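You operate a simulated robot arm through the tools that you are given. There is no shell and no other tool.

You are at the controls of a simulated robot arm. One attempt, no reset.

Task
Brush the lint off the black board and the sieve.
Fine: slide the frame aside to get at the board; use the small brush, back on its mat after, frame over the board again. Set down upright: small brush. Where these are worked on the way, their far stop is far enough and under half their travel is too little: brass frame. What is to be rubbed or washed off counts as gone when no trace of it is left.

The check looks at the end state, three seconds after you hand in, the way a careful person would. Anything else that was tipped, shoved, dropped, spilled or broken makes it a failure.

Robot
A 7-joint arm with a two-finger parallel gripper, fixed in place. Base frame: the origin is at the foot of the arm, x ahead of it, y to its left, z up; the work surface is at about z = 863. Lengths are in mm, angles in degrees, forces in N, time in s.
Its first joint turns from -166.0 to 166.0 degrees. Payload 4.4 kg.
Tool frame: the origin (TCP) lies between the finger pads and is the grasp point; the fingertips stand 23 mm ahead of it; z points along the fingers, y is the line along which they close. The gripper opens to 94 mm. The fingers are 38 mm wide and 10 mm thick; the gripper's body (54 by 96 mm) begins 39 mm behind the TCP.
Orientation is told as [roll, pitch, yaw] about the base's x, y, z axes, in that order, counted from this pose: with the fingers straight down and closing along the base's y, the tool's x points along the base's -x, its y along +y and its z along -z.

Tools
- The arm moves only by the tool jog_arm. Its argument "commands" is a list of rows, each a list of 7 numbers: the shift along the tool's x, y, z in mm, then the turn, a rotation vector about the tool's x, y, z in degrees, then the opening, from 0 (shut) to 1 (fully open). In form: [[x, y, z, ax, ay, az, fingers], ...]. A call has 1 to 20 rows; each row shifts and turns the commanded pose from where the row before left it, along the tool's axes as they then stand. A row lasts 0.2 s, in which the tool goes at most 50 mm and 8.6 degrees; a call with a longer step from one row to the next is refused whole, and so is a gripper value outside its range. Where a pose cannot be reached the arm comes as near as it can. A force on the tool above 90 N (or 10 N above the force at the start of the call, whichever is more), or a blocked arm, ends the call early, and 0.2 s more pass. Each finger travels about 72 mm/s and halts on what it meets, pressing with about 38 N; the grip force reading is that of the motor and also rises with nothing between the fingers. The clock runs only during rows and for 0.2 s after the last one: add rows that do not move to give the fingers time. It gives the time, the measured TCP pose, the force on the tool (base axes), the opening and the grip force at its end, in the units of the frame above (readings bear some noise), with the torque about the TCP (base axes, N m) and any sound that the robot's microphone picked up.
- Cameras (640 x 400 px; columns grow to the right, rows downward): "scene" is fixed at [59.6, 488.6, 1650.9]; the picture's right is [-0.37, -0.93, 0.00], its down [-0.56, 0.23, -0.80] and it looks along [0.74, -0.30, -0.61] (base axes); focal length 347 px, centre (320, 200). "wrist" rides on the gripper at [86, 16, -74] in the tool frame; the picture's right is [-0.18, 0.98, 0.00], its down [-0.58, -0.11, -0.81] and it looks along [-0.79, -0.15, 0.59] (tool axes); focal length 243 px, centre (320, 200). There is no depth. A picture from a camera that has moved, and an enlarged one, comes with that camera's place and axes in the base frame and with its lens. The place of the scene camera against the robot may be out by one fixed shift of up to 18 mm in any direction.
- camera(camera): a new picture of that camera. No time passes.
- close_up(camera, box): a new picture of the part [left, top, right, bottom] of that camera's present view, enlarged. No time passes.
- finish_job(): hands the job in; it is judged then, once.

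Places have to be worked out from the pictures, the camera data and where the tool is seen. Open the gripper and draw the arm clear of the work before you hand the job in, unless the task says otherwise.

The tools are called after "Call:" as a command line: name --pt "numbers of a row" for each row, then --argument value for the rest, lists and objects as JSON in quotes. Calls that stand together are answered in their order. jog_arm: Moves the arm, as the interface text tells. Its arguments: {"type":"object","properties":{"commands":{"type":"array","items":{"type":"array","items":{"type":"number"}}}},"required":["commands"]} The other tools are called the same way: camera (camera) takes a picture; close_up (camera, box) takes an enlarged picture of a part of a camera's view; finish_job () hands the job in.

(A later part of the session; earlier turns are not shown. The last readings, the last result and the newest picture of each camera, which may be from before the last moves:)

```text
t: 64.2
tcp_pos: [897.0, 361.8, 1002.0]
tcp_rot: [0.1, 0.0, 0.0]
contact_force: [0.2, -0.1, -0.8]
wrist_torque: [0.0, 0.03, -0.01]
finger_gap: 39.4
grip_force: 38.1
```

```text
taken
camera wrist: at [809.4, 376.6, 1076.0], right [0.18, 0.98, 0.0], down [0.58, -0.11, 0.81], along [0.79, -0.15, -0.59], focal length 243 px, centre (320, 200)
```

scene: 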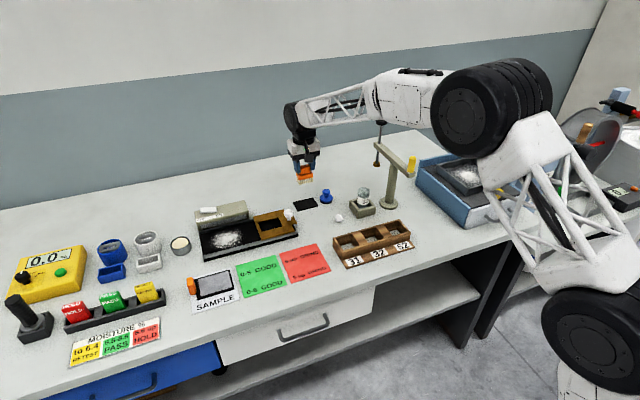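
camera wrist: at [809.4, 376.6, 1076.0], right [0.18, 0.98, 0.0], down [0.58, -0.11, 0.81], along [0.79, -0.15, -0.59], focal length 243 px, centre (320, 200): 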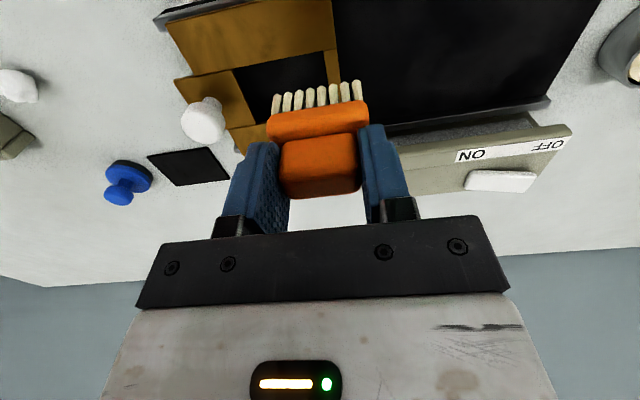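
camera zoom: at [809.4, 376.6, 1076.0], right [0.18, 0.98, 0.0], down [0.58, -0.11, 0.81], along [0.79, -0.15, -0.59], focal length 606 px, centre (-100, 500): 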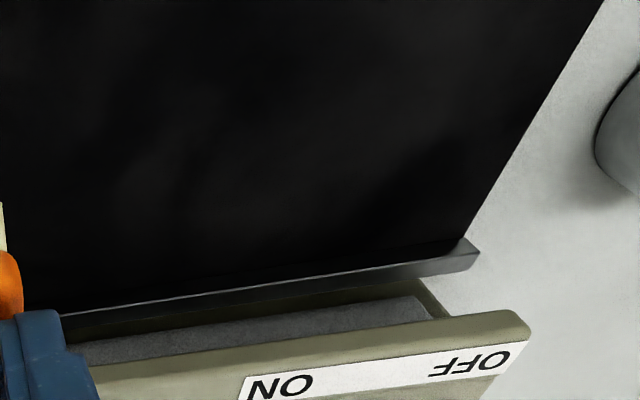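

The board is spotless. Next is the sieve: I'll retreat to the near side, above the work, and swing to the right in front of the stand, keeping the brush well above everything.

Call:
jog_arm --pt "36 0 -25 0 0 0 0.2" --pt "36 0 -25 0 0 0 0.2" --pt "36 0 -25 0 0 0 0.2" --pt "36 0 -25 0 0 0 0.2" --pt "36 0 -25 0 0 0 0.2" --pt "0 -45 0 0 0 0 0.2" --pt "0 -45 0 0 0 0 0.2" --pt "0 -45 0 0 0 0 0.2" --pt "0 -45 0 0 0 0 0.2" --pt "0 -45 0 0 0 0 0.2" --pt "0 -45 0 0 0 0 0.2" --pt "0 0 0 0 0 0 0.2"

Call:
camera --camera "wrist"

Call:
camera --camera "scene"

```text
t: 66.8
tcp_pos: [717.0, 92.6, 1128.1]
tcp_rot: [0.0, -0.1, 0.1]
contact_force: [0.5, 0.3, -0.8]
wrist_torque: [0.0, 0.02, -0.02]
finger_gap: 39.5
grip_force: 37.8
```

```text
taken
camera wrist: at [631.0, 106.8, 1203.2], right [0.18, 0.98, 0.0], down [0.58, -0.11, 0.81], along [0.79, -0.15, -0.59], focal length 243 px, centre (320, 200)
```

wrist: 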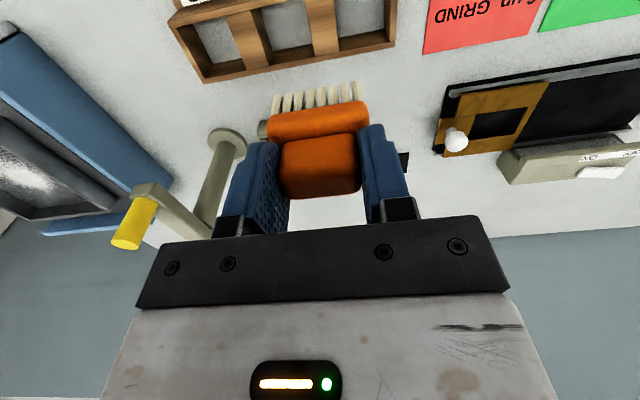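

```text
taken
```

scene: 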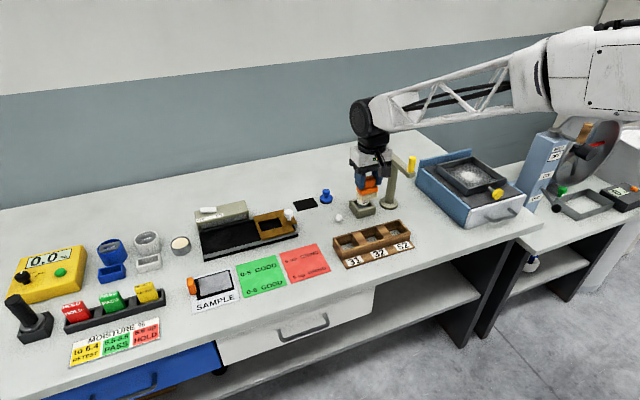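

The stand's yellow end is near (834, -160, 1050); passing at x ≈ 717 keeps about 90 mm clearance. Continuing towards the sieve.

Call:
jog_arm --pt "0 -44 0 0 0 0 0.2" --pt "0 -44 0 0 0 0 0.2" --pt "0 -44 0 0 0 0 0.2" --pt "0 -44 0 0 0 0 0.2" --pt "0 -44 0 0 0 0 0.2" --pt "0 -44 0 0 0 0 0.2" --pt "0 -44 0 0 0 0 0.2" --pt "0 -44 0 0 0 0 0.2" --pt "0 0 0 0 0 0 0.2"

Call:
camera --camera "wrist"

Call:
camera --camera "scene"

```text
t: 68.8
tcp_pos: [715.8, -259.8, 1127.8]
tcp_rot: [0.0, 0.0, 0.0]
contact_force: [0.5, 0.8, -0.9]
wrist_torque: [0.01, 0.0, 0.01]
finger_gap: 39.5
grip_force: 37.6
```

```text
taken
camera wrist: at [629.3, -244.7, 1201.1], right [0.18, 0.98, 0.0], down [0.58, -0.11, 0.81], along [0.79, -0.15, -0.59], focal length 243 px, centre (320, 200)
```

wrist: 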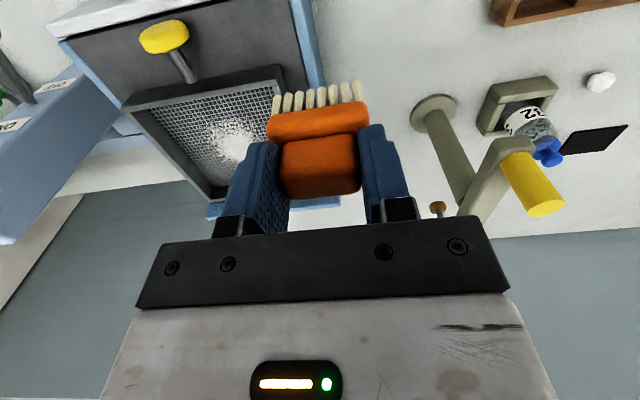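

```text
taken
```

scene: 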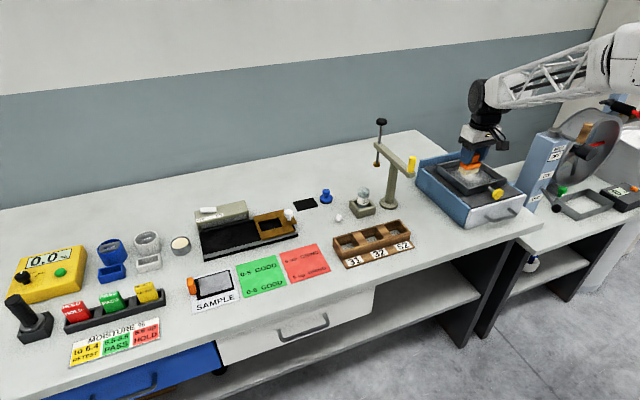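

Call:
close_up --camera "wrist" --box '[60, 20, 320, 182]'

Call:
close_up --camera "scene" --box '[400, 130, 560, 230]'

```text
2.46 times, centred on (190, 101) of wrist
camera zoom: at [629.3, -244.7, 1201.1], right [0.18, 0.98, 0.0], down [0.58, -0.11, 0.81], along [0.79, -0.15, -0.59], focal length 597 px, centre (640, 444)
```

zoom: 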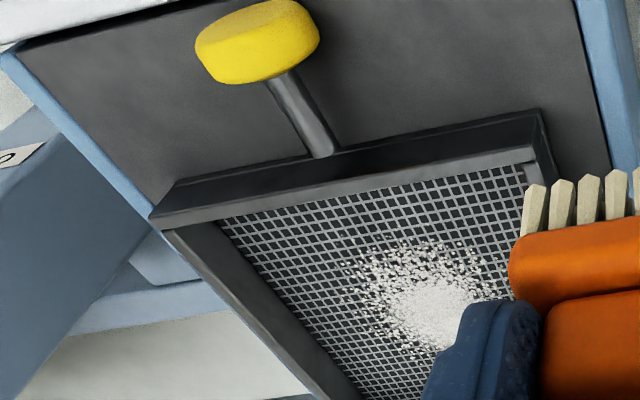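

```text
4.00 times, centred on (480, 180) of scene
camera zoom: at [59.6, 488.6, 1650.9], right [-0.37, -0.93, 0.0], down [-0.56, 0.23, -0.8], along [0.74, -0.3, -0.61], focal length 1387 px, centre (-320, 280)
```

zoom: 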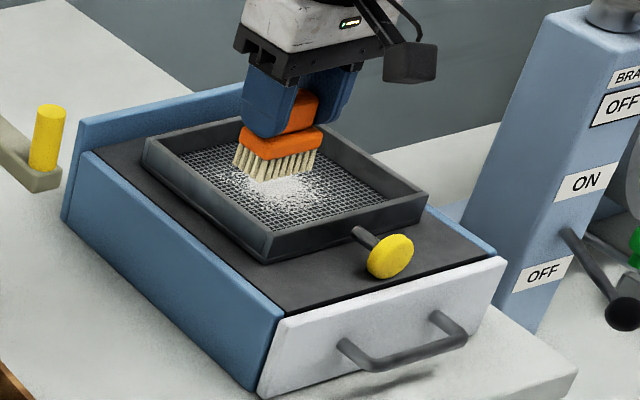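

I see the sieve is roughly axis-aligned with its handle toward me. I'll take a second wrist view from straight in front for triangulating its rim and mesh.

Call:
jog_arm --pt "0 -43 0 0 0 0 0.2" --pt "0 -43 0 0 0 0 0.2" --pt "0 -44 0 0 0 0 0.2" --pt "0 0 0 0 0 0 0.2"

Call:
camera --camera "wrist"

Call:
close_up --camera "wrist" --box '[190, 0, 446, 160]'

Call:
close_up --camera "scene" --box '[400, 130, 560, 230]'

```text
t: 69.8
tcp_pos: [717.3, -392.7, 1124.8]
tcp_rot: [0.0, 0.0, 0.0]
contact_force: [0.0, 0.3, -0.4]
wrist_torque: [0.0, 0.0, 0.0]
finger_gap: 39.6
grip_force: 37.7
```

```text
taken
camera wrist: at [630.2, -377.9, 1200.1], right [0.18, 0.98, 0.0], down [0.58, -0.11, 0.81], along [0.79, -0.15, -0.59], focal length 243 px, centre (320, 200)
```

wrist: 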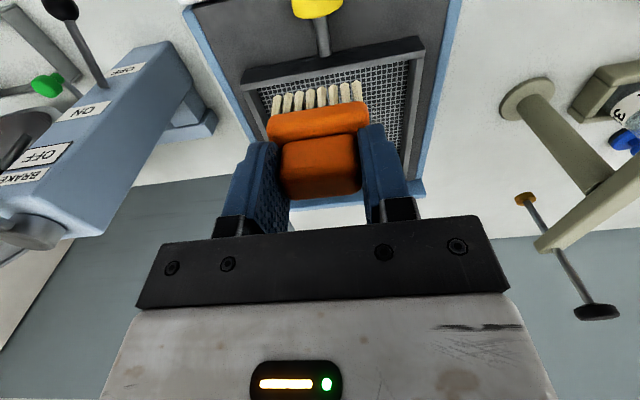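

```text
2.50 times, centred on (318, 80) of wrist
camera zoom: at [630.2, -377.9, 1200.1], right [0.18, 0.98, 0.0], down [0.58, -0.11, 0.81], along [0.79, -0.15, -0.59], focal length 606 px, centre (325, 500)
```

zoom: 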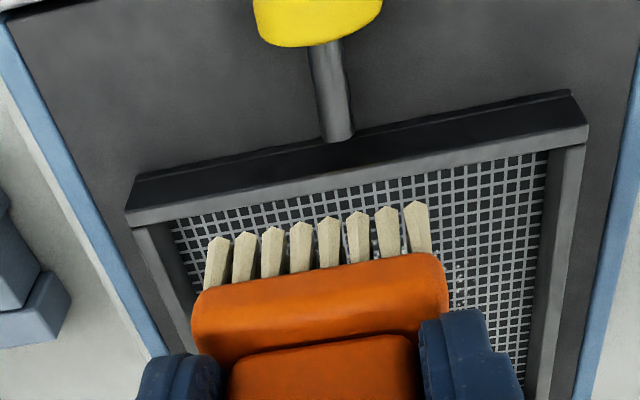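

```text
4.00 times, centred on (480, 180) of scene
camera zoom: at [59.6, 488.6, 1650.9], right [-0.37, -0.93, 0.0], down [-0.56, 0.23, -0.8], along [0.74, -0.3, -0.61], focal length 1387 px, centre (-320, 280)
```

zoom: 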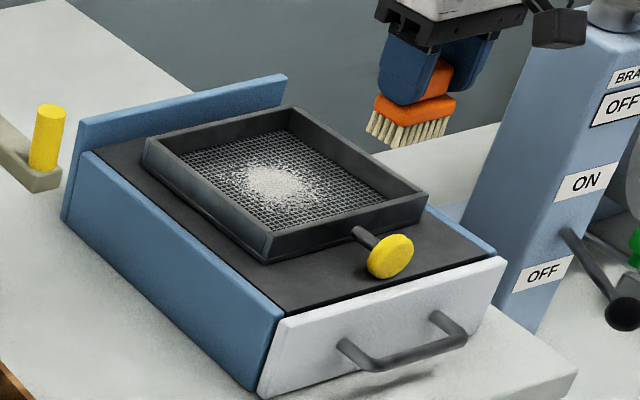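

Triangulation puts the sieve rim at x 737–901, y -470…-305, z ≈ 979, with the mesh near z ≈ 957 and lint around (820, -391). I'll go over its centre and down until the bristles are about at rim height.

Call:
jog_arm --pt "-34 0 0 0 0 0 0.2" --pt "-34 0 0 0 0 0 0.2" --pt "-35 0 0 0 0 0 0.2" --pt "0 0 25 0 0 0 0.2" --pt "0 0 25 0 0 0 0.2" --pt "0 0 25 0 0 0 0.2" --pt "0 0 10 0 0 0 0.2" --pt "0 0 0 0 0 0 0.2"

Call:
camera --camera "wrist"

Call:
close_up --camera "scene" --box '[420, 140, 520, 202]'

```text
t: 71.6
tcp_pos: [819.9, -392.6, 1041.1]
tcp_rot: [-0.1, -0.1, 0.0]
contact_force: [-0.9, 0.1, -1.0]
wrist_torque: [0.01, 0.01, -0.03]
finger_gap: 39.3
grip_force: 38.4
```

```text
taken
camera wrist: at [733.9, -377.1, 1114.7], right [0.18, 0.98, 0.0], down [0.58, -0.11, 0.81], along [0.79, -0.15, -0.59], focal length 243 px, centre (320, 200)
```

wrist: 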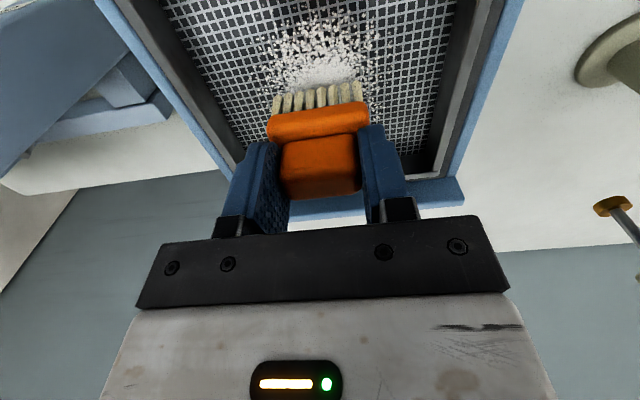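

```text
6.40 times, centred on (470, 171) of scene
camera zoom: at [59.6, 488.6, 1650.9], right [-0.37, -0.93, 0.0], down [-0.56, 0.23, -0.8], along [0.74, -0.3, -0.61], focal length 2220 px, centre (-640, 386)
```

zoom: 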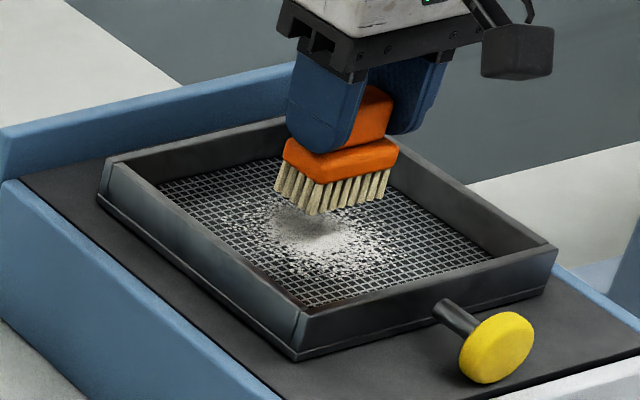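

The brush is over the lint at rim height. I'll shift to the near +y side of the patch, then descend toward the mesh and feel for contact.

Call:
jog_arm --pt "12 20 0 0 0 0 0.2" --pt "11 20 0 0 0 0 0.2" --pt "0 0 8 0 0 0 0.2" --pt "0 0 7 0 0 0 0.2" --pt "0 0 0 0 0 0 0.2"

Call:
close_up --camera "scene" --box '[420, 140, 520, 202]'

Call:
camera --camera "wrist"

```text
t: 72.8
tcp_pos: [797.5, -351.5, 1026.1]
tcp_rot: [0.0, 0.1, 0.0]
contact_force: [-0.4, 0.0, 0.1]
wrist_torque: [0.02, -0.03, -0.01]
finger_gap: 39.5
grip_force: 37.8
```

```text
6.40 times, centred on (470, 171) of scene
camera zoom: at [59.6, 488.6, 1650.9], right [-0.37, -0.93, 0.0], down [-0.56, 0.23, -0.8], along [0.74, -0.3, -0.61], focal length 2220 px, centre (-640, 386)
```

zoom: 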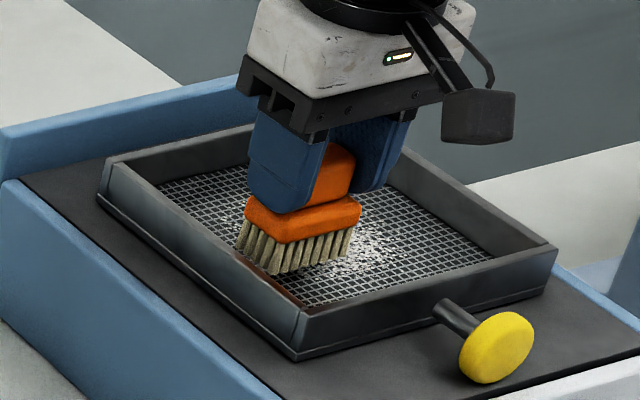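

```text
taken
camera wrist: at [710.8, -336.2, 1100.3], right [0.18, 0.98, 0.0], down [0.58, -0.11, 0.81], along [0.79, -0.15, -0.59], focal length 243 px, centre (320, 200)
```

wrist: 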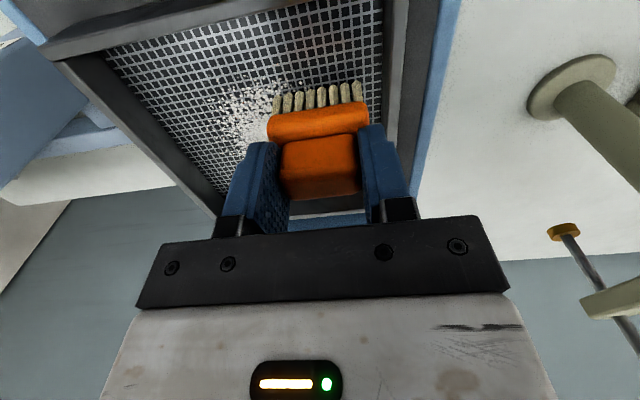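

Clearances to the +y wall are fine. Descending in small steps.

Call:
jog_arm --pt "0 0 2 0 0 0 0.2" --pt "0 0 2 0 0 0 0.2" --pt "0 0 1.5 0 0 0 0.2" --pt "0 0 0 0 0 0 0.2"

Call:
jog_arm --pt "0 0 1 0 0 0 0.2" --pt "0 0 1 0 0 0 0.2" --pt "0 0 0 0 0 0 0.2"

Call:
jog_arm --pt "0 0 1 0 0 0 0.2" --pt "0 0 0 0 0 0 0.2"

```text
t: 73.8
tcp_pos: [797.5, -352.4, 1021.0]
tcp_rot: [0.0, -0.1, 0.0]
contact_force: [-0.4, -0.1, -0.9]
wrist_torque: [-0.01, 0.01, -0.01]
finger_gap: 39.4
grip_force: 37.8
```

```text
t: 74.6
tcp_pos: [797.2, -350.8, 1018.9]
tcp_rot: [-0.1, -0.1, 0.0]
contact_force: [0.4, 0.1, -0.3]
wrist_torque: [0.01, -0.01, -0.02]
finger_gap: 39.6
grip_force: 38.3
```

```text
t: 75.2
tcp_pos: [797.0, -351.4, 1018.1]
tcp_rot: [0.0, 0.0, 0.1]
contact_force: [0.3, 0.2, -0.6]
wrist_torque: [-0.04, 0.0, 0.01]
finger_gap: 39.3
grip_force: 37.7
```

Call:
jog_arm --pt "0 0 1 0 0 0 0.2" --pt "0 0 0 0 0 0 0.2"

Call:
jog_arm --pt "0 0 1 0 0 0 0.2" --pt "0 0 0 0 0 0 0.2"

Call:
jog_arm --pt "0 0 1 0 0 0 0.2" --pt "0 0 0 0 0 0 0.2"

Call:
close_up --camera "scene" --box '[440, 160, 504, 200]'

```text
t: 75.8
tcp_pos: [798.1, -351.0, 1017.2]
tcp_rot: [0.1, 0.0, 0.0]
contact_force: [0.0, 0.0, -0.8]
wrist_torque: [0.0, -0.02, 0.02]
finger_gap: 39.3
grip_force: 37.6
```

```text
t: 76.4
tcp_pos: [797.0, -350.6, 1015.9]
tcp_rot: [0.1, 0.0, 0.1]
contact_force: [0.8, -0.3, -1.6]
wrist_torque: [0.05, 0.01, -0.02]
finger_gap: 39.3
grip_force: 37.8
```

```text
t: 77.0
tcp_pos: [796.6, -351.6, 1014.8]
tcp_rot: [-0.1, 0.0, 0.1]
contact_force: [-0.3, -0.6, -1.7]
wrist_torque: [-0.01, -0.02, 0.01]
finger_gap: 39.6
grip_force: 37.4
```

```text
10.00 times, centred on (472, 180) of scene
camera zoom: at [59.6, 488.6, 1650.9], right [-0.37, -0.93, 0.0], down [-0.56, 0.23, -0.8], along [0.74, -0.3, -0.61], focal length 3468 px, centre (-1200, 400)
```

zoom: 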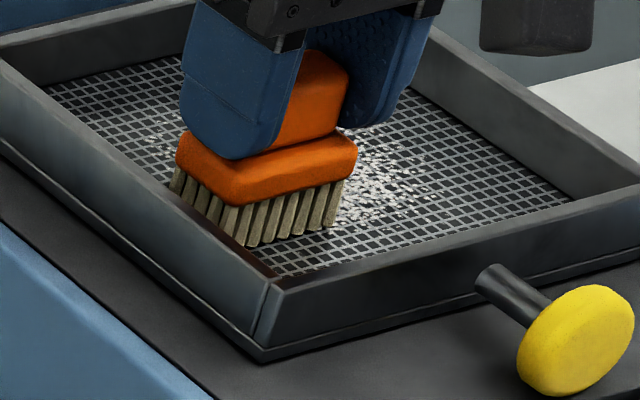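

Call:
jog_arm --pt "0 0 1 0 0 0 0.2" --pt "0 0 0 0 0 0 0.2"

Call:
jog_arm --pt "0 0 1 0 0 0 0.2" --pt "0 0 0 0 0 0 0.2"

Call:
jog_arm --pt "0 0 1 0 0 0 0.2" --pt "0 0 0 0 0 0 0.2"

```text
t: 77.6
tcp_pos: [797.2, -350.3, 1013.8]
tcp_rot: [0.0, -0.1, 0.1]
contact_force: [0.1, 0.0, -0.9]
wrist_torque: [-0.01, -0.02, -0.03]
finger_gap: 39.5
grip_force: 37.9
```

```text
t: 78.2
tcp_pos: [796.2, -351.7, 1013.1]
tcp_rot: [0.0, 0.0, 0.0]
contact_force: [-0.5, -0.1, -1.2]
wrist_torque: [-0.01, 0.0, -0.01]
finger_gap: 39.0
grip_force: 38.0
```

```text
t: 78.8
tcp_pos: [796.6, -350.7, 1012.4]
tcp_rot: [0.0, -0.2, 0.0]
contact_force: [-1.1, -2.7, 8.6]
wrist_torque: [-0.05, 0.09, 0.04]
finger_gap: 39.6
grip_force: 38.0
```

Contact with the mesh at z ≈ 1012 (8.6 N). I'll press slightly and make a first stroke toward -y, watching the force and that the sieve doesn't move.

Call:
jog_arm --pt "0 -5 0.2 0 0 0 0.2" --pt "0 -10 0 0 0 0 0.2" --pt "0 -10 0 0 0 0 0.2"

Call:
close_up --camera "scene" --box '[440, 160, 504, 200]'

```text
t: 79.6
tcp_pos: [795.5, -375.6, 1012.5]
tcp_rot: [0.0, 0.0, 0.0]
contact_force: [0.0, 4.5, 11.2]
wrist_torque: [0.18, -0.03, -0.03]
finger_gap: 39.3
grip_force: 37.9
```

```text
10.00 times, centred on (472, 180) of scene
camera zoom: at [59.6, 488.6, 1650.9], right [-0.37, -0.93, 0.0], down [-0.56, 0.23, -0.8], along [0.74, -0.3, -0.61], focal length 3468 px, centre (-1200, 400)
```

zoom: 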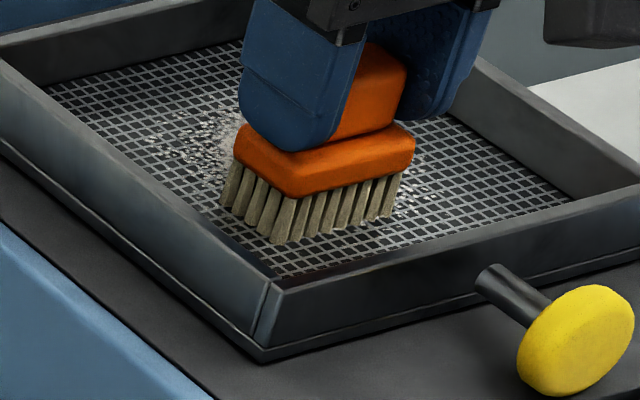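

The sieve holds still. I'll finish the stroke to y ≈ -432 and come back.

Call:
jog_arm --pt "0 -11 0 0 0 0 0.2" --pt "0 -11 0 0 0 0 0.2" --pt "0 -11 0 0 0 0 0.2" --pt "0 -11 0 0 0 0 0.2" --pt "0 -11 0 0 0 0 0.2" --pt "0 0 0 0 0 0 0.2"

Call:
close_up --camera "scene" --box '[440, 160, 504, 200]'

Call:
jog_arm --pt "0 10 0 0 0 0 0.2" --pt "0 10 0 0 0 0 0.2" --pt "0 10 0 0 0 0 0.2" --pt "0 10 0 0 0 0 0.2" --pt "0 10 0 0 0 0 0.2" --pt "0 10 0 0 0 0 0.2" --pt "0 10 0 0 0 0 0.2" --pt "0 10 0 0 0 0 0.2" --pt "0 0 0 0 0 0 0.2"

Call:
close_up --camera "scene" --box '[440, 160, 504, 200]'

```text
t: 81.0
tcp_pos: [797.3, -431.8, 1012.2]
tcp_rot: [0.0, 0.0, 0.0]
contact_force: [-1.7, 7.2, 21.6]
wrist_torque: [0.18, 0.01, -0.02]
finger_gap: 39.5
grip_force: 37.8
```

```text
10.00 times, centred on (472, 180) of scene
camera zoom: at [59.6, 488.6, 1650.9], right [-0.37, -0.93, 0.0], down [-0.56, 0.23, -0.8], along [0.74, -0.3, -0.61], focal length 3468 px, centre (-1200, 400)
```

zoom: 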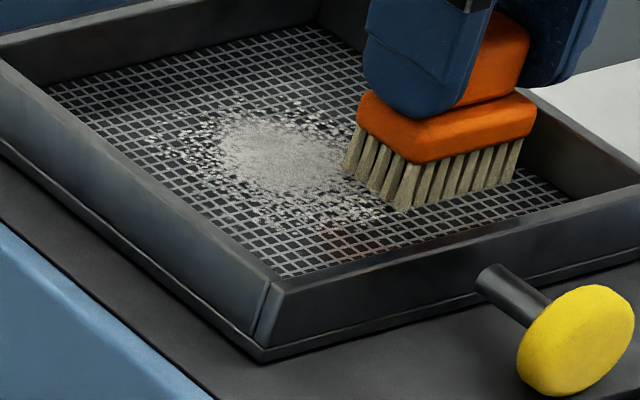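

```text
t: 83.0
tcp_pos: [797.1, -350.1, 1012.6]
tcp_rot: [0.0, 0.0, -0.1]
contact_force: [1.1, -6.7, 19.5]
wrist_torque: [-0.14, -0.13, -0.01]
finger_gap: 39.5
grip_force: 37.8
```

```text
10.00 times, centred on (472, 180) of scene
camera zoom: at [59.6, 488.6, 1650.9], right [-0.37, -0.93, 0.0], down [-0.56, 0.23, -0.8], along [0.74, -0.3, -0.61], focal length 3468 px, centre (-1200, 400)
```

zoom: 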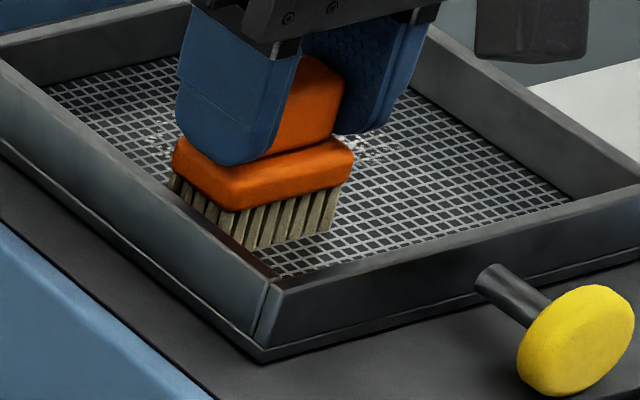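

The near half cleared after two strokes. I'll step to x ≈ 833 and repeat over the far half.

Call:
jog_arm --pt "0 0 -3 0 0 0 0.2" --pt "-18 0 0 0 0 0 0.2" --pt "-18 0 0 0 0 0 0.2" --pt "0 0 3 0 0 0 0.2" --pt "0 0 0 0 0 0 0.2"

Call:
close_up --camera "scene" --box '[440, 150, 504, 190]'

```text
t: 84.2
tcp_pos: [834.4, -350.7, 1013.0]
tcp_rot: [0.0, -0.1, -0.1]
contact_force: [-2.0, 0.3, 12.1]
wrist_torque: [0.24, 0.11, -0.02]
finger_gap: 39.5
grip_force: 38.0
```

```text
10.00 times, centred on (472, 170) of scene
camera zoom: at [59.6, 488.6, 1650.9], right [-0.37, -0.93, 0.0], down [-0.56, 0.23, -0.8], along [0.74, -0.3, -0.61], focal length 3468 px, centre (-1200, 500)
```

zoom: 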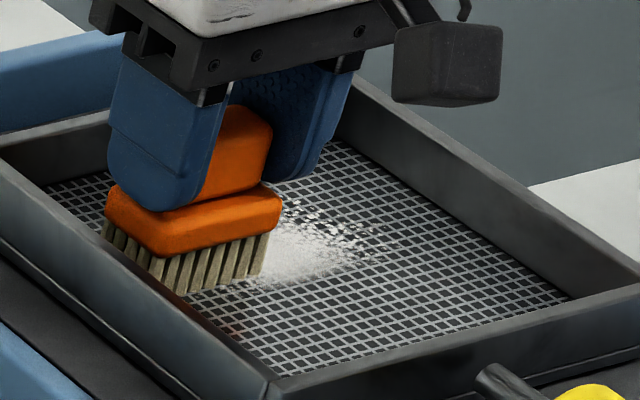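

Call:
jog_arm --pt "0 -10 0.1 0 0 0 0.2" --pt "0 -10 0.1 0 0 0 0.2" --pt "0 -10 0 0 0 0 0.2" --pt "0 -10 0 0 0 0 0.2" --pt "0 -10 0 0 0 0 0.2" --pt "0 -10 0 0 0 0 0.2" --pt "0 -10 0 0 0 0 0.2" --pt "0 -10 0 0 0 0 0.2" --pt "0 0 0 0 0 0 0.2"

Call:
jog_arm --pt "0 10 0 0 0 0 0.2" --pt "0 10 0 0 0 0 0.2" --pt "0 10 0 0 0 0 0.2" --pt "0 10 0 0 0 0 0.2" --pt "0 10 0 0 0 0 0.2" --pt "0 10 0 0 0 0 0.2" --pt "0 10 0 0 0 0 0.2" --pt "0 10 0 0 0 0 0.2" --pt "0 0 0 0 0 0 0.2"

Call:
close_up --camera "scene" --box '[440, 150, 504, 190]'

```text
t: 86.2
tcp_pos: [833.8, -429.4, 1011.0]
tcp_rot: [0.0, 0.0, 0.0]
contact_force: [1.4, 5.5, 14.3]
wrist_torque: [0.01, -0.14, 0.05]
finger_gap: 39.6
grip_force: 38.4
```

```text
t: 88.2
tcp_pos: [833.8, -351.2, 1011.6]
tcp_rot: [0.0, 0.0, 0.1]
contact_force: [0.4, -2.3, 5.9]
wrist_torque: [-0.01, -0.08, -0.03]
finger_gap: 39.5
grip_force: 38.1
```

```text
10.00 times, centred on (472, 170) of scene
camera zoom: at [59.6, 488.6, 1650.9], right [-0.37, -0.93, 0.0], down [-0.56, 0.23, -0.8], along [0.74, -0.3, -0.61], focal length 3468 px, centre (-1200, 500)
```

zoom: 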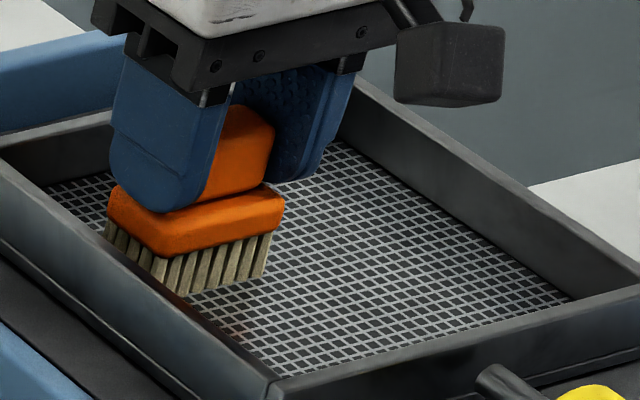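

The visible mesh looks clean. I'll lift straight up and inspect the whole mesh, including where the brush stands.

Call:
jog_arm --pt "0 0 -10 0 0 0 0.2" --pt "0 0 -30 0 0 0 0.2" --pt "20 30 -30 0 0 0 0.2" --pt "30 30 -20 0 0 0 0.2" --pt "30 30 0 0 0 0 0.2" --pt "0 0 0 0 0 0 0.2"

Call:
camera --camera "wrist"

Call:
close_up --camera "scene" --box '[430, 150, 510, 200]'

Call:
close_up --camera "wrist" --box '[60, 20, 320, 182]'

```text
t: 89.6
tcp_pos: [753.7, -258.9, 1103.1]
tcp_rot: [0.0, 0.0, 0.1]
contact_force: [-0.6, -0.1, -0.1]
wrist_torque: [0.0, -0.01, 0.0]
finger_gap: 39.2
grip_force: 38.2
```

```text
taken
camera wrist: at [665.9, -243.2, 1177.6], right [0.18, 0.98, 0.0], down [0.58, -0.11, 0.81], along [0.79, -0.15, -0.59], focal length 243 px, centre (320, 200)
```

wrist: 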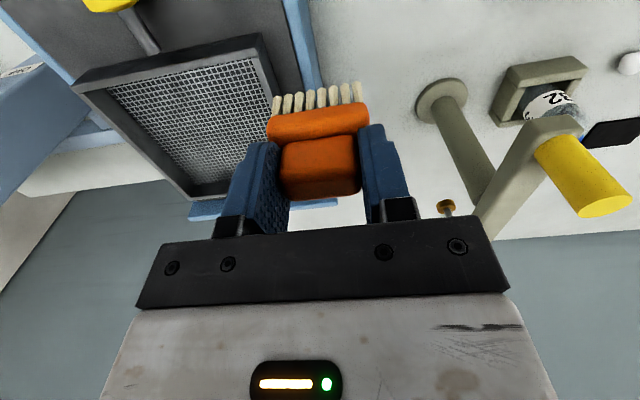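

```text
8.00 times, centred on (470, 175) of scene
camera zoom: at [59.6, 488.6, 1650.9], right [-0.37, -0.93, 0.0], down [-0.56, 0.23, -0.8], along [0.74, -0.3, -0.61], focal length 2775 px, centre (-880, 400)
```

zoom: 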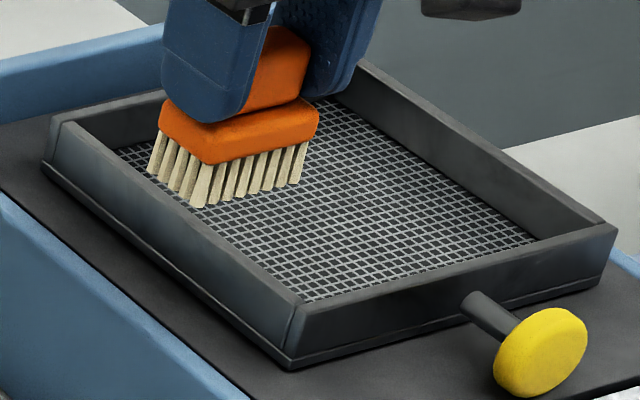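

```text
2.46 times, centred on (190, 101) of wrist
camera zoom: at [665.9, -243.2, 1177.6], right [0.18, 0.98, 0.0], down [0.58, -0.11, 0.81], along [0.79, -0.15, -0.59], focal length 597 px, centre (640, 444)
```

zoom: 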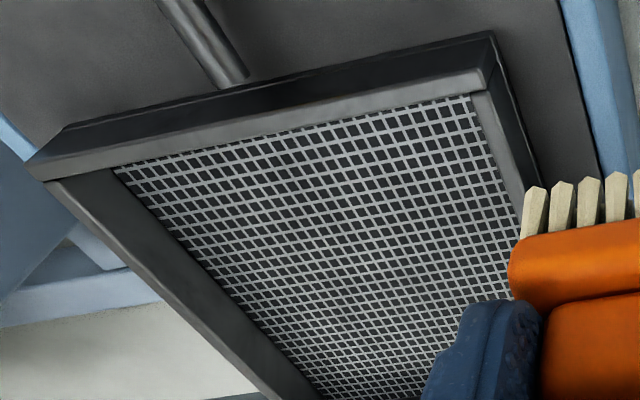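

The mesh looks clean. I'll back off to the near side and swing left again, then recheck the sieve with the scene camera.

Call:
jog_arm --pt "37 0 -24 0 0 0 0.2" --pt "0 44 0 0 0 0 0.2" --pt "0 44 0 0 0 0 0.2" --pt "0 44 0 0 0 0 0.2" --pt "0 44 0 0 0 0 0.2" --pt "0 44 0 0 0 0 0.2" --pt "0 44 0 0 0 0 0.2" --pt "0 44 0 0 0 0 0.2" --pt "0 44 0 0 0 0 0.2" --pt "0 0 0 0 0 0 0.2"

Call:
camera --camera "scene"

Call:
close_up --camera "scene" --box '[400, 130, 560, 230]'

Call:
close_up --camera "scene" --box '[430, 150, 510, 200]'

```text
t: 91.8
tcp_pos: [716.0, 91.5, 1121.8]
tcp_rot: [0.1, 0.1, -0.1]
contact_force: [0.4, -0.6, -0.5]
wrist_torque: [-0.01, 0.01, -0.01]
finger_gap: 39.4
grip_force: 37.8
```

```text
taken
```

scene: 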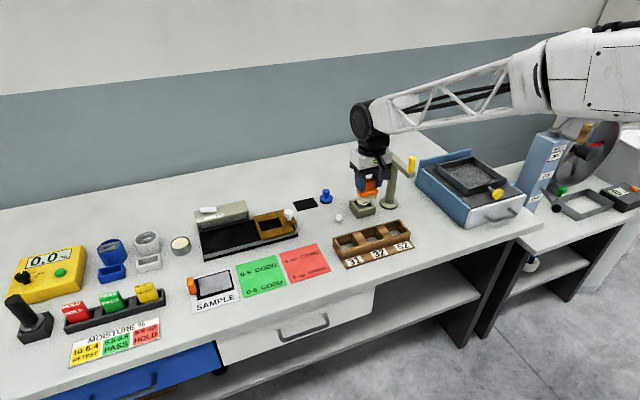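

```text
4.00 times, centred on (480, 180) of scene
camera zoom: at [59.6, 488.6, 1650.9], right [-0.37, -0.93, 0.0], down [-0.56, 0.23, -0.8], along [0.74, -0.3, -0.61], focal length 1387 px, centre (-320, 280)
```

zoom: 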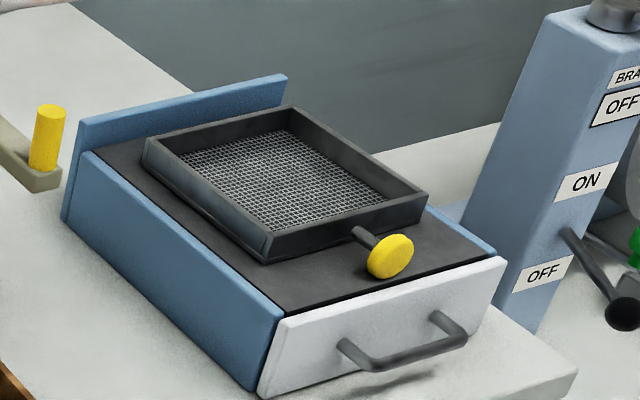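

```text
8.00 times, centred on (470, 175) of scene
camera zoom: at [59.6, 488.6, 1650.9], right [-0.37, -0.93, 0.0], down [-0.56, 0.23, -0.8], along [0.74, -0.3, -0.61], focal length 2775 px, centre (-880, 400)
```

zoom: 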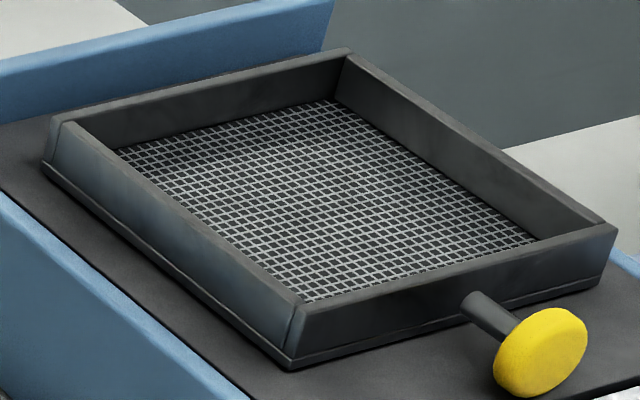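

Sieve clean and in place. Now I'll carry the brush back over its mat.

Call:
jog_arm --pt "-47 14 0 0 0 0 0.2" --pt "-47 14 0 0 0 0 0.2" --pt "-47 14 0 0 0 0 0.2" --pt "-47 14 0 0 0 0 0.2" --pt "-47 14 0 0 0 0 0.2" --pt "-47 14 0 0 0 0 0.2" --pt "0 0 30 0 0 0 0.2" --pt "0 0 30 0 0 0 0.2" --pt "0 0 30 0 0 0 0.2" --pt "0 0 30 0 0 0 0.2" --pt "0 0 0 0 0 0 0.2"

Call:
camera --camera "wrist"

Call:
close_up --camera "wrist" --box '[220, 0, 420, 125]'

Call:
close_up --camera "scene" --box '[270, 150, 350, 214]'

```text
t: 94.2
tcp_pos: [998.0, 174.8, 1005.4]
tcp_rot: [0.1, 0.0, 0.0]
contact_force: [0.0, 0.5, -0.9]
wrist_torque: [0.01, 0.03, -0.01]
finger_gap: 39.6
grip_force: 38.0
```

```text
taken
camera wrist: at [911.5, 190.0, 1079.4], right [0.18, 0.98, 0.0], down [0.58, -0.11, 0.81], along [0.79, -0.15, -0.59], focal length 243 px, centre (320, 200)
```

wrist: 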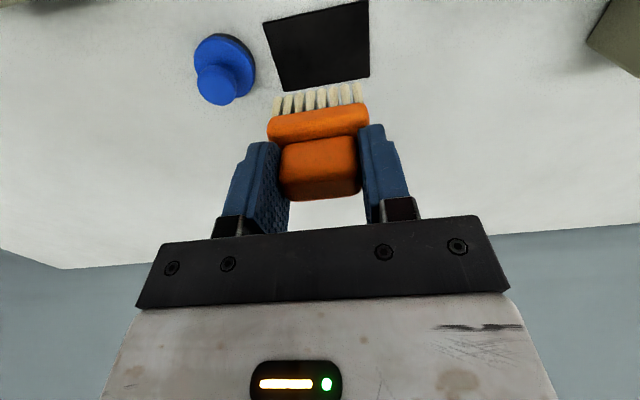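

```text
3.20 times, centred on (320, 62) of wrist
camera zoom: at [911.5, 190.0, 1079.4], right [0.18, 0.98, 0.0], down [0.58, -0.11, 0.81], along [0.79, -0.15, -0.59], focal length 776 px, centre (320, 640)
```

zoom: 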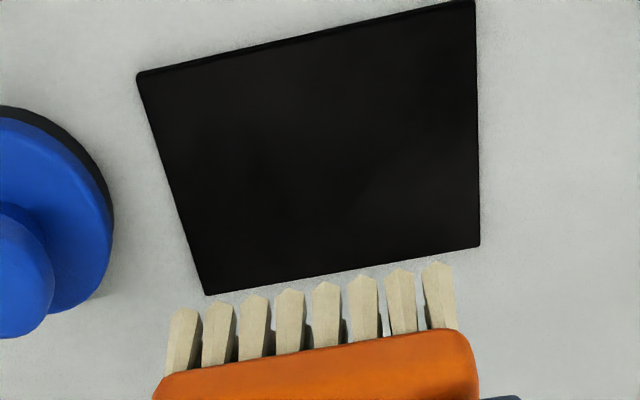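

```text
6.25 times, centred on (310, 182) of scene
camera zoom: at [59.6, 488.6, 1650.9], right [-0.37, -0.93, 0.0], down [-0.56, 0.23, -0.8], along [0.74, -0.3, -0.61], focal length 2168 px, centre (382, 312)
```

zoom: 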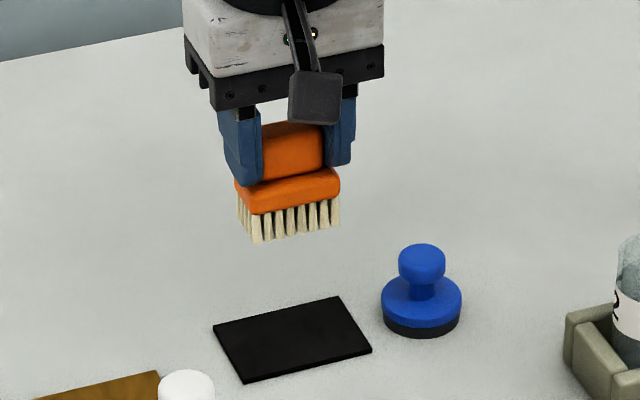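

Mat centre is (1000, 175), right under the brush. Descending to just above it.

Call:
jog_arm --pt "-1 0 25 0 0 0 0.2" --pt "0 0 25 0 0 0 0.2" --pt "0 0 14 0 0 0 0.2" --pt "0 0 8 0 0 0 0.2" --pt "0 0 0 0 0 0 0.2"

Call:
close_up --camera "scene" --box '[280, 175, 344, 215]'

Call:
close_up --camera "wrist" --box '[220, 20, 420, 145]'

```text
t: 95.4
tcp_pos: [998.8, 173.2, 933.9]
tcp_rot: [0.0, 0.0, 0.0]
contact_force: [0.5, 0.4, -0.9]
wrist_torque: [0.0, 0.03, 0.0]
finger_gap: 39.5
grip_force: 38.3
```

```text
10.00 times, centred on (312, 195) of scene
camera zoom: at [59.6, 488.6, 1650.9], right [-0.37, -0.93, 0.0], down [-0.56, 0.23, -0.8], along [0.74, -0.3, -0.61], focal length 3468 px, centre (400, 250)
```

zoom: 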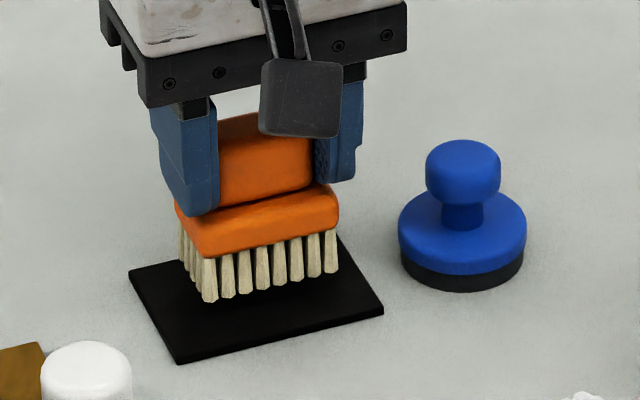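

```text
3.20 times, centred on (320, 82) of wrist
camera zoom: at [911.6, 188.4, 1007.8], right [0.18, 0.98, 0.0], down [0.58, -0.11, 0.81], along [0.79, -0.15, -0.59], focal length 776 px, centre (320, 576)
```

zoom: 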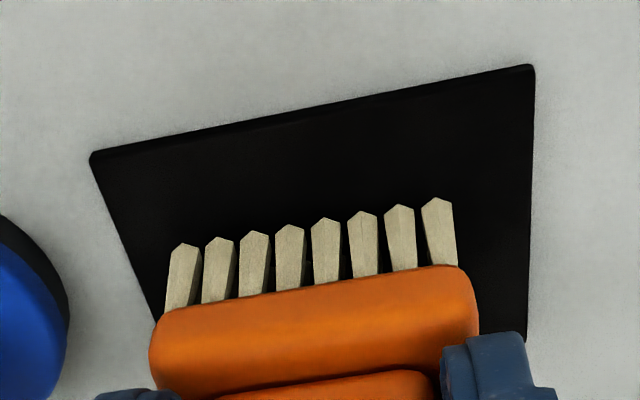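

Aligned over the mat. Lowering the last millimetres gently.

Call:
jog_arm --pt "0 0 2 0 0 0 0.2" --pt "0 0 2 0 0 0 0.2" --pt "0 0 1.5 0 0 0 0.2" --pt "0 0 0 0 0 0 0.2"

Call:
jog_arm --pt "0 0 0.8 0 0 0 0.2" --pt "0 0 0 0 0 0 0.2"

Call:
jog_arm --pt "0 0 0.8 0 0 0 0.2" --pt "0 0 0 0 0 0 0.2"

```text
t: 96.4
tcp_pos: [999.2, 173.8, 928.7]
tcp_rot: [0.0, 0.0, 0.0]
contact_force: [0.9, -0.7, -1.0]
wrist_torque: [0.01, 0.0, -0.04]
finger_gap: 39.5
grip_force: 38.3
```

```text
t: 97.0
tcp_pos: [998.3, 175.8, 927.2]
tcp_rot: [0.1, 0.1, 0.1]
contact_force: [0.5, 0.1, -1.1]
wrist_torque: [0.02, 0.01, 0.0]
finger_gap: 39.5
grip_force: 38.4
```

```text
t: 97.6
tcp_pos: [999.3, 174.9, 926.6]
tcp_rot: [0.0, 0.1, 0.0]
contact_force: [0.6, -0.5, 0.1]
wrist_torque: [-0.01, -0.01, -0.01]
finger_gap: 39.4
grip_force: 38.1
```

Call:
jog_arm --pt "0 0 0.6 0 0 0 0.2" --pt "0 0 0 0 0 0 0.2"

Call:
jog_arm --pt "0 0 0.4 0 0 0 0.2" --pt "0 0 0 0 0 0 0.2"

```text
t: 98.2
tcp_pos: [998.3, 175.9, 925.3]
tcp_rot: [0.0, -0.1, 0.1]
contact_force: [0.7, -0.4, -1.1]
wrist_torque: [0.02, -0.03, -0.05]
finger_gap: 39.3
grip_force: 38.0
```

```text
t: 98.8
tcp_pos: [998.3, 174.3, 926.5]
tcp_rot: [0.0, 0.0, 0.0]
contact_force: [-0.9, 0.0, -0.5]
wrist_torque: [0.01, 0.0, -0.02]
finger_gap: 39.5
grip_force: 37.7
```

Call:
jog_arm --pt "0 0 0.5 0 0 0 0.2" --pt "0 0 0 0 0 0 0.2"

Call:
jog_arm --pt "0 0 0.5 0 0 0 0.2" --pt "0 0 0 0 0 0 0.2"

Call:
close_up --camera "scene" --box '[280, 175, 344, 215]'

```text
t: 99.4
tcp_pos: [999.3, 173.7, 925.4]
tcp_rot: [0.0, -0.1, 0.0]
contact_force: [-0.7, -0.3, -0.6]
wrist_torque: [0.0, -0.03, 0.02]
finger_gap: 39.5
grip_force: 38.3
```

```text
t: 100.0
tcp_pos: [1000.1, 175.1, 923.4]
tcp_rot: [0.0, 0.0, 0.0]
contact_force: [0.0, -0.2, -1.2]
wrist_torque: [-0.01, -0.02, -0.01]
finger_gap: 39.3
grip_force: 38.2
```

```text
10.00 times, centred on (312, 195) of scene
camera zoom: at [59.6, 488.6, 1650.9], right [-0.37, -0.93, 0.0], down [-0.56, 0.23, -0.8], along [0.74, -0.3, -0.61], focal length 3468 px, centre (400, 250)
```

zoom: 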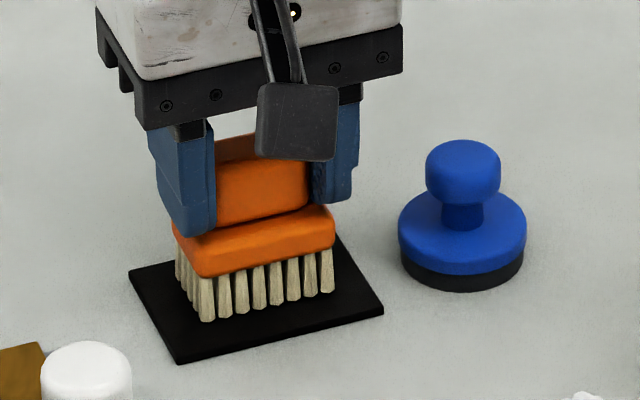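

By comparison with the original picture the bristles are about 2 mm above the mat. Continuing in small steps.

Call:
jog_arm --pt "0 0 0.7 0 0 0 0.2" --pt "0 0 0 0 0 0 0.2"

Call:
jog_arm --pt "0 0 0.6 0 0 0 0.2" --pt "0 0 0 0 0 0 0.2"

Call:
jog_arm --pt "0 0 0.5 0 0 0 0.2" --pt "0 0 0 0 0 0 0.2"

```text
t: 100.6
tcp_pos: [999.1, 174.3, 924.6]
tcp_rot: [0.0, 0.0, -0.1]
contact_force: [1.3, -1.5, -1.0]
wrist_torque: [0.01, -0.01, 0.02]
finger_gap: 39.2
grip_force: 37.7
```

```text
t: 101.2
tcp_pos: [999.7, 175.6, 922.8]
tcp_rot: [0.0, 0.0, 0.0]
contact_force: [0.1, -0.5, -0.9]
wrist_torque: [-0.01, -0.01, 0.0]
finger_gap: 39.5
grip_force: 38.3
```

```text
t: 101.8
tcp_pos: [999.2, 174.9, 922.5]
tcp_rot: [-0.2, 0.0, 0.1]
contact_force: [-0.5, 0.7, 1.7]
wrist_torque: [0.01, -0.02, -0.04]
finger_gap: 39.5
grip_force: 38.9
```

Call:
jog_arm --pt "0 0 0.3 0 0 0 0.2" --pt "0 0 0 0 0 0 0.2"

Call:
close_up --camera "scene" --box '[280, 175, 344, 215]'

```text
t: 102.4
tcp_pos: [999.8, 175.0, 923.4]
tcp_rot: [-0.1, 0.0, 0.0]
contact_force: [-6.0, 0.5, 7.4]
wrist_torque: [0.03, 0.26, -0.01]
finger_gap: 39.6
grip_force: 38.6
```

```text
10.00 times, centred on (312, 195) of scene
camera zoom: at [59.6, 488.6, 1650.9], right [-0.37, -0.93, 0.0], down [-0.56, 0.23, -0.8], along [0.74, -0.3, -0.61], focal length 3468 px, centre (400, 250)
```

zoom: 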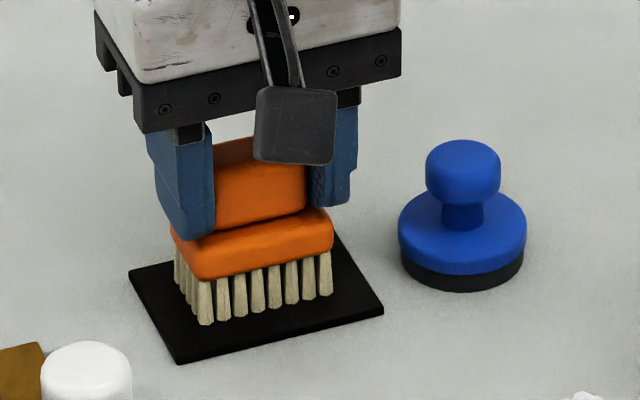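

In contact with the mat (7 N). I'll relieve the load slightly, open evenly, and rise straight up.

Call:
jog_arm --pt "0 0 -0.2 0 0 0 0.2" --pt "0 0 0 0 0 0 0.45" --pt "0 0 0 0 0 0 0.55" --pt "0 0 0 0 0 0 0.65" --pt "0 0 0 0 0 0 0.65"

Call:
close_up --camera "scene" --box '[280, 175, 344, 215]'

Call:
camera --camera "wrist"

```text
t: 103.6
tcp_pos: [999.6, 176.3, 921.6]
tcp_rot: [0.0, -0.1, 0.0]
contact_force: [0.3, 0.1, -0.7]
wrist_torque: [0.0, 0.0, -0.01]
finger_gap: 61.0
grip_force: 0.1
```

```text
10.00 times, centred on (312, 195) of scene
camera zoom: at [59.6, 488.6, 1650.9], right [-0.37, -0.93, 0.0], down [-0.56, 0.23, -0.8], along [0.74, -0.3, -0.61], focal length 3468 px, centre (400, 250)
```

zoom: 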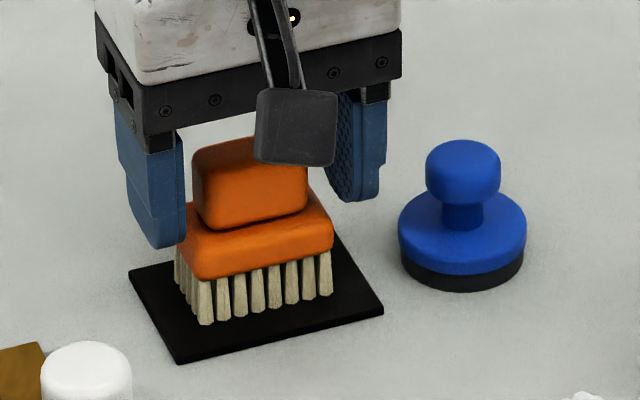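

```text
taken
camera wrist: at [912.4, 190.0, 996.5], right [0.18, 0.98, 0.0], down [0.58, -0.11, 0.81], along [0.79, -0.15, -0.59], focal length 243 px, centre (320, 200)
```

wrist: 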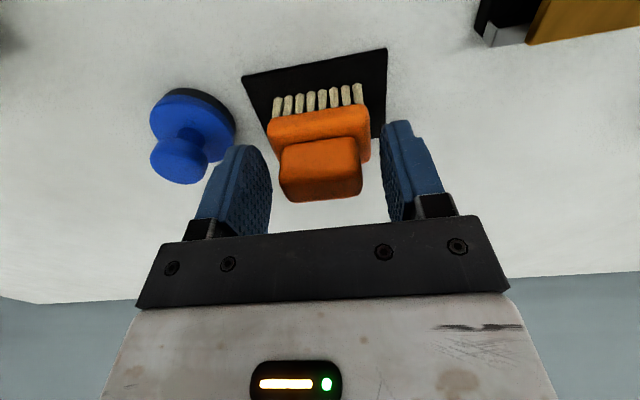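

The brush stands upright on its mat. I'll rise and go over to the frame's knob at about (911, 265).

Call:
jog_arm --pt "0 0 -10 0 0 0 0.65" --pt "0 0 -40 0 0 0 0.65" --pt "0 0 -42 0 0 0 0.65" --pt "29 30 0 0 0 0 0.65" --pt "29 30 0 0 0 0 0.65" --pt "29.5 29.6 0 0 0 0 0.65" --pt "0 0 0 0 0 0 0.65"

Call:
camera --camera "wrist"

Call:
close_up --camera "scene" --box '[240, 165, 360, 240]'

```text
t: 105.2
tcp_pos: [911.4, 264.5, 1015.4]
tcp_rot: [0.0, 0.0, 0.0]
contact_force: [-0.1, -0.3, -0.3]
wrist_torque: [-0.04, 0.04, -0.04]
finger_gap: 61.2
grip_force: 0.1
```

```text
taken
camera wrist: at [824.3, 279.6, 1089.5], right [0.18, 0.98, 0.0], down [0.58, -0.11, 0.81], along [0.79, -0.15, -0.59], focal length 243 px, centre (320, 200)
```

wrist: 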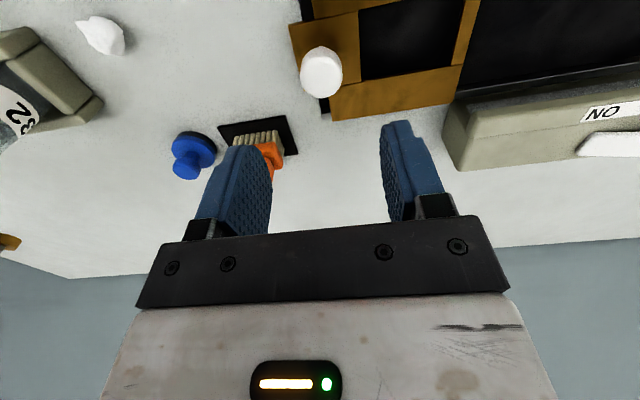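

```text
5.33 times, centred on (300, 202) of scene
camera zoom: at [59.6, 488.6, 1650.9], right [-0.37, -0.93, 0.0], down [-0.56, 0.23, -0.8], along [0.74, -0.3, -0.61], focal length 1850 px, centre (427, 187)
```

zoom: 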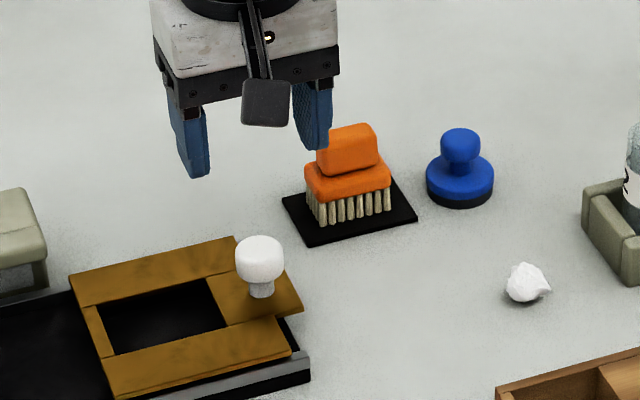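

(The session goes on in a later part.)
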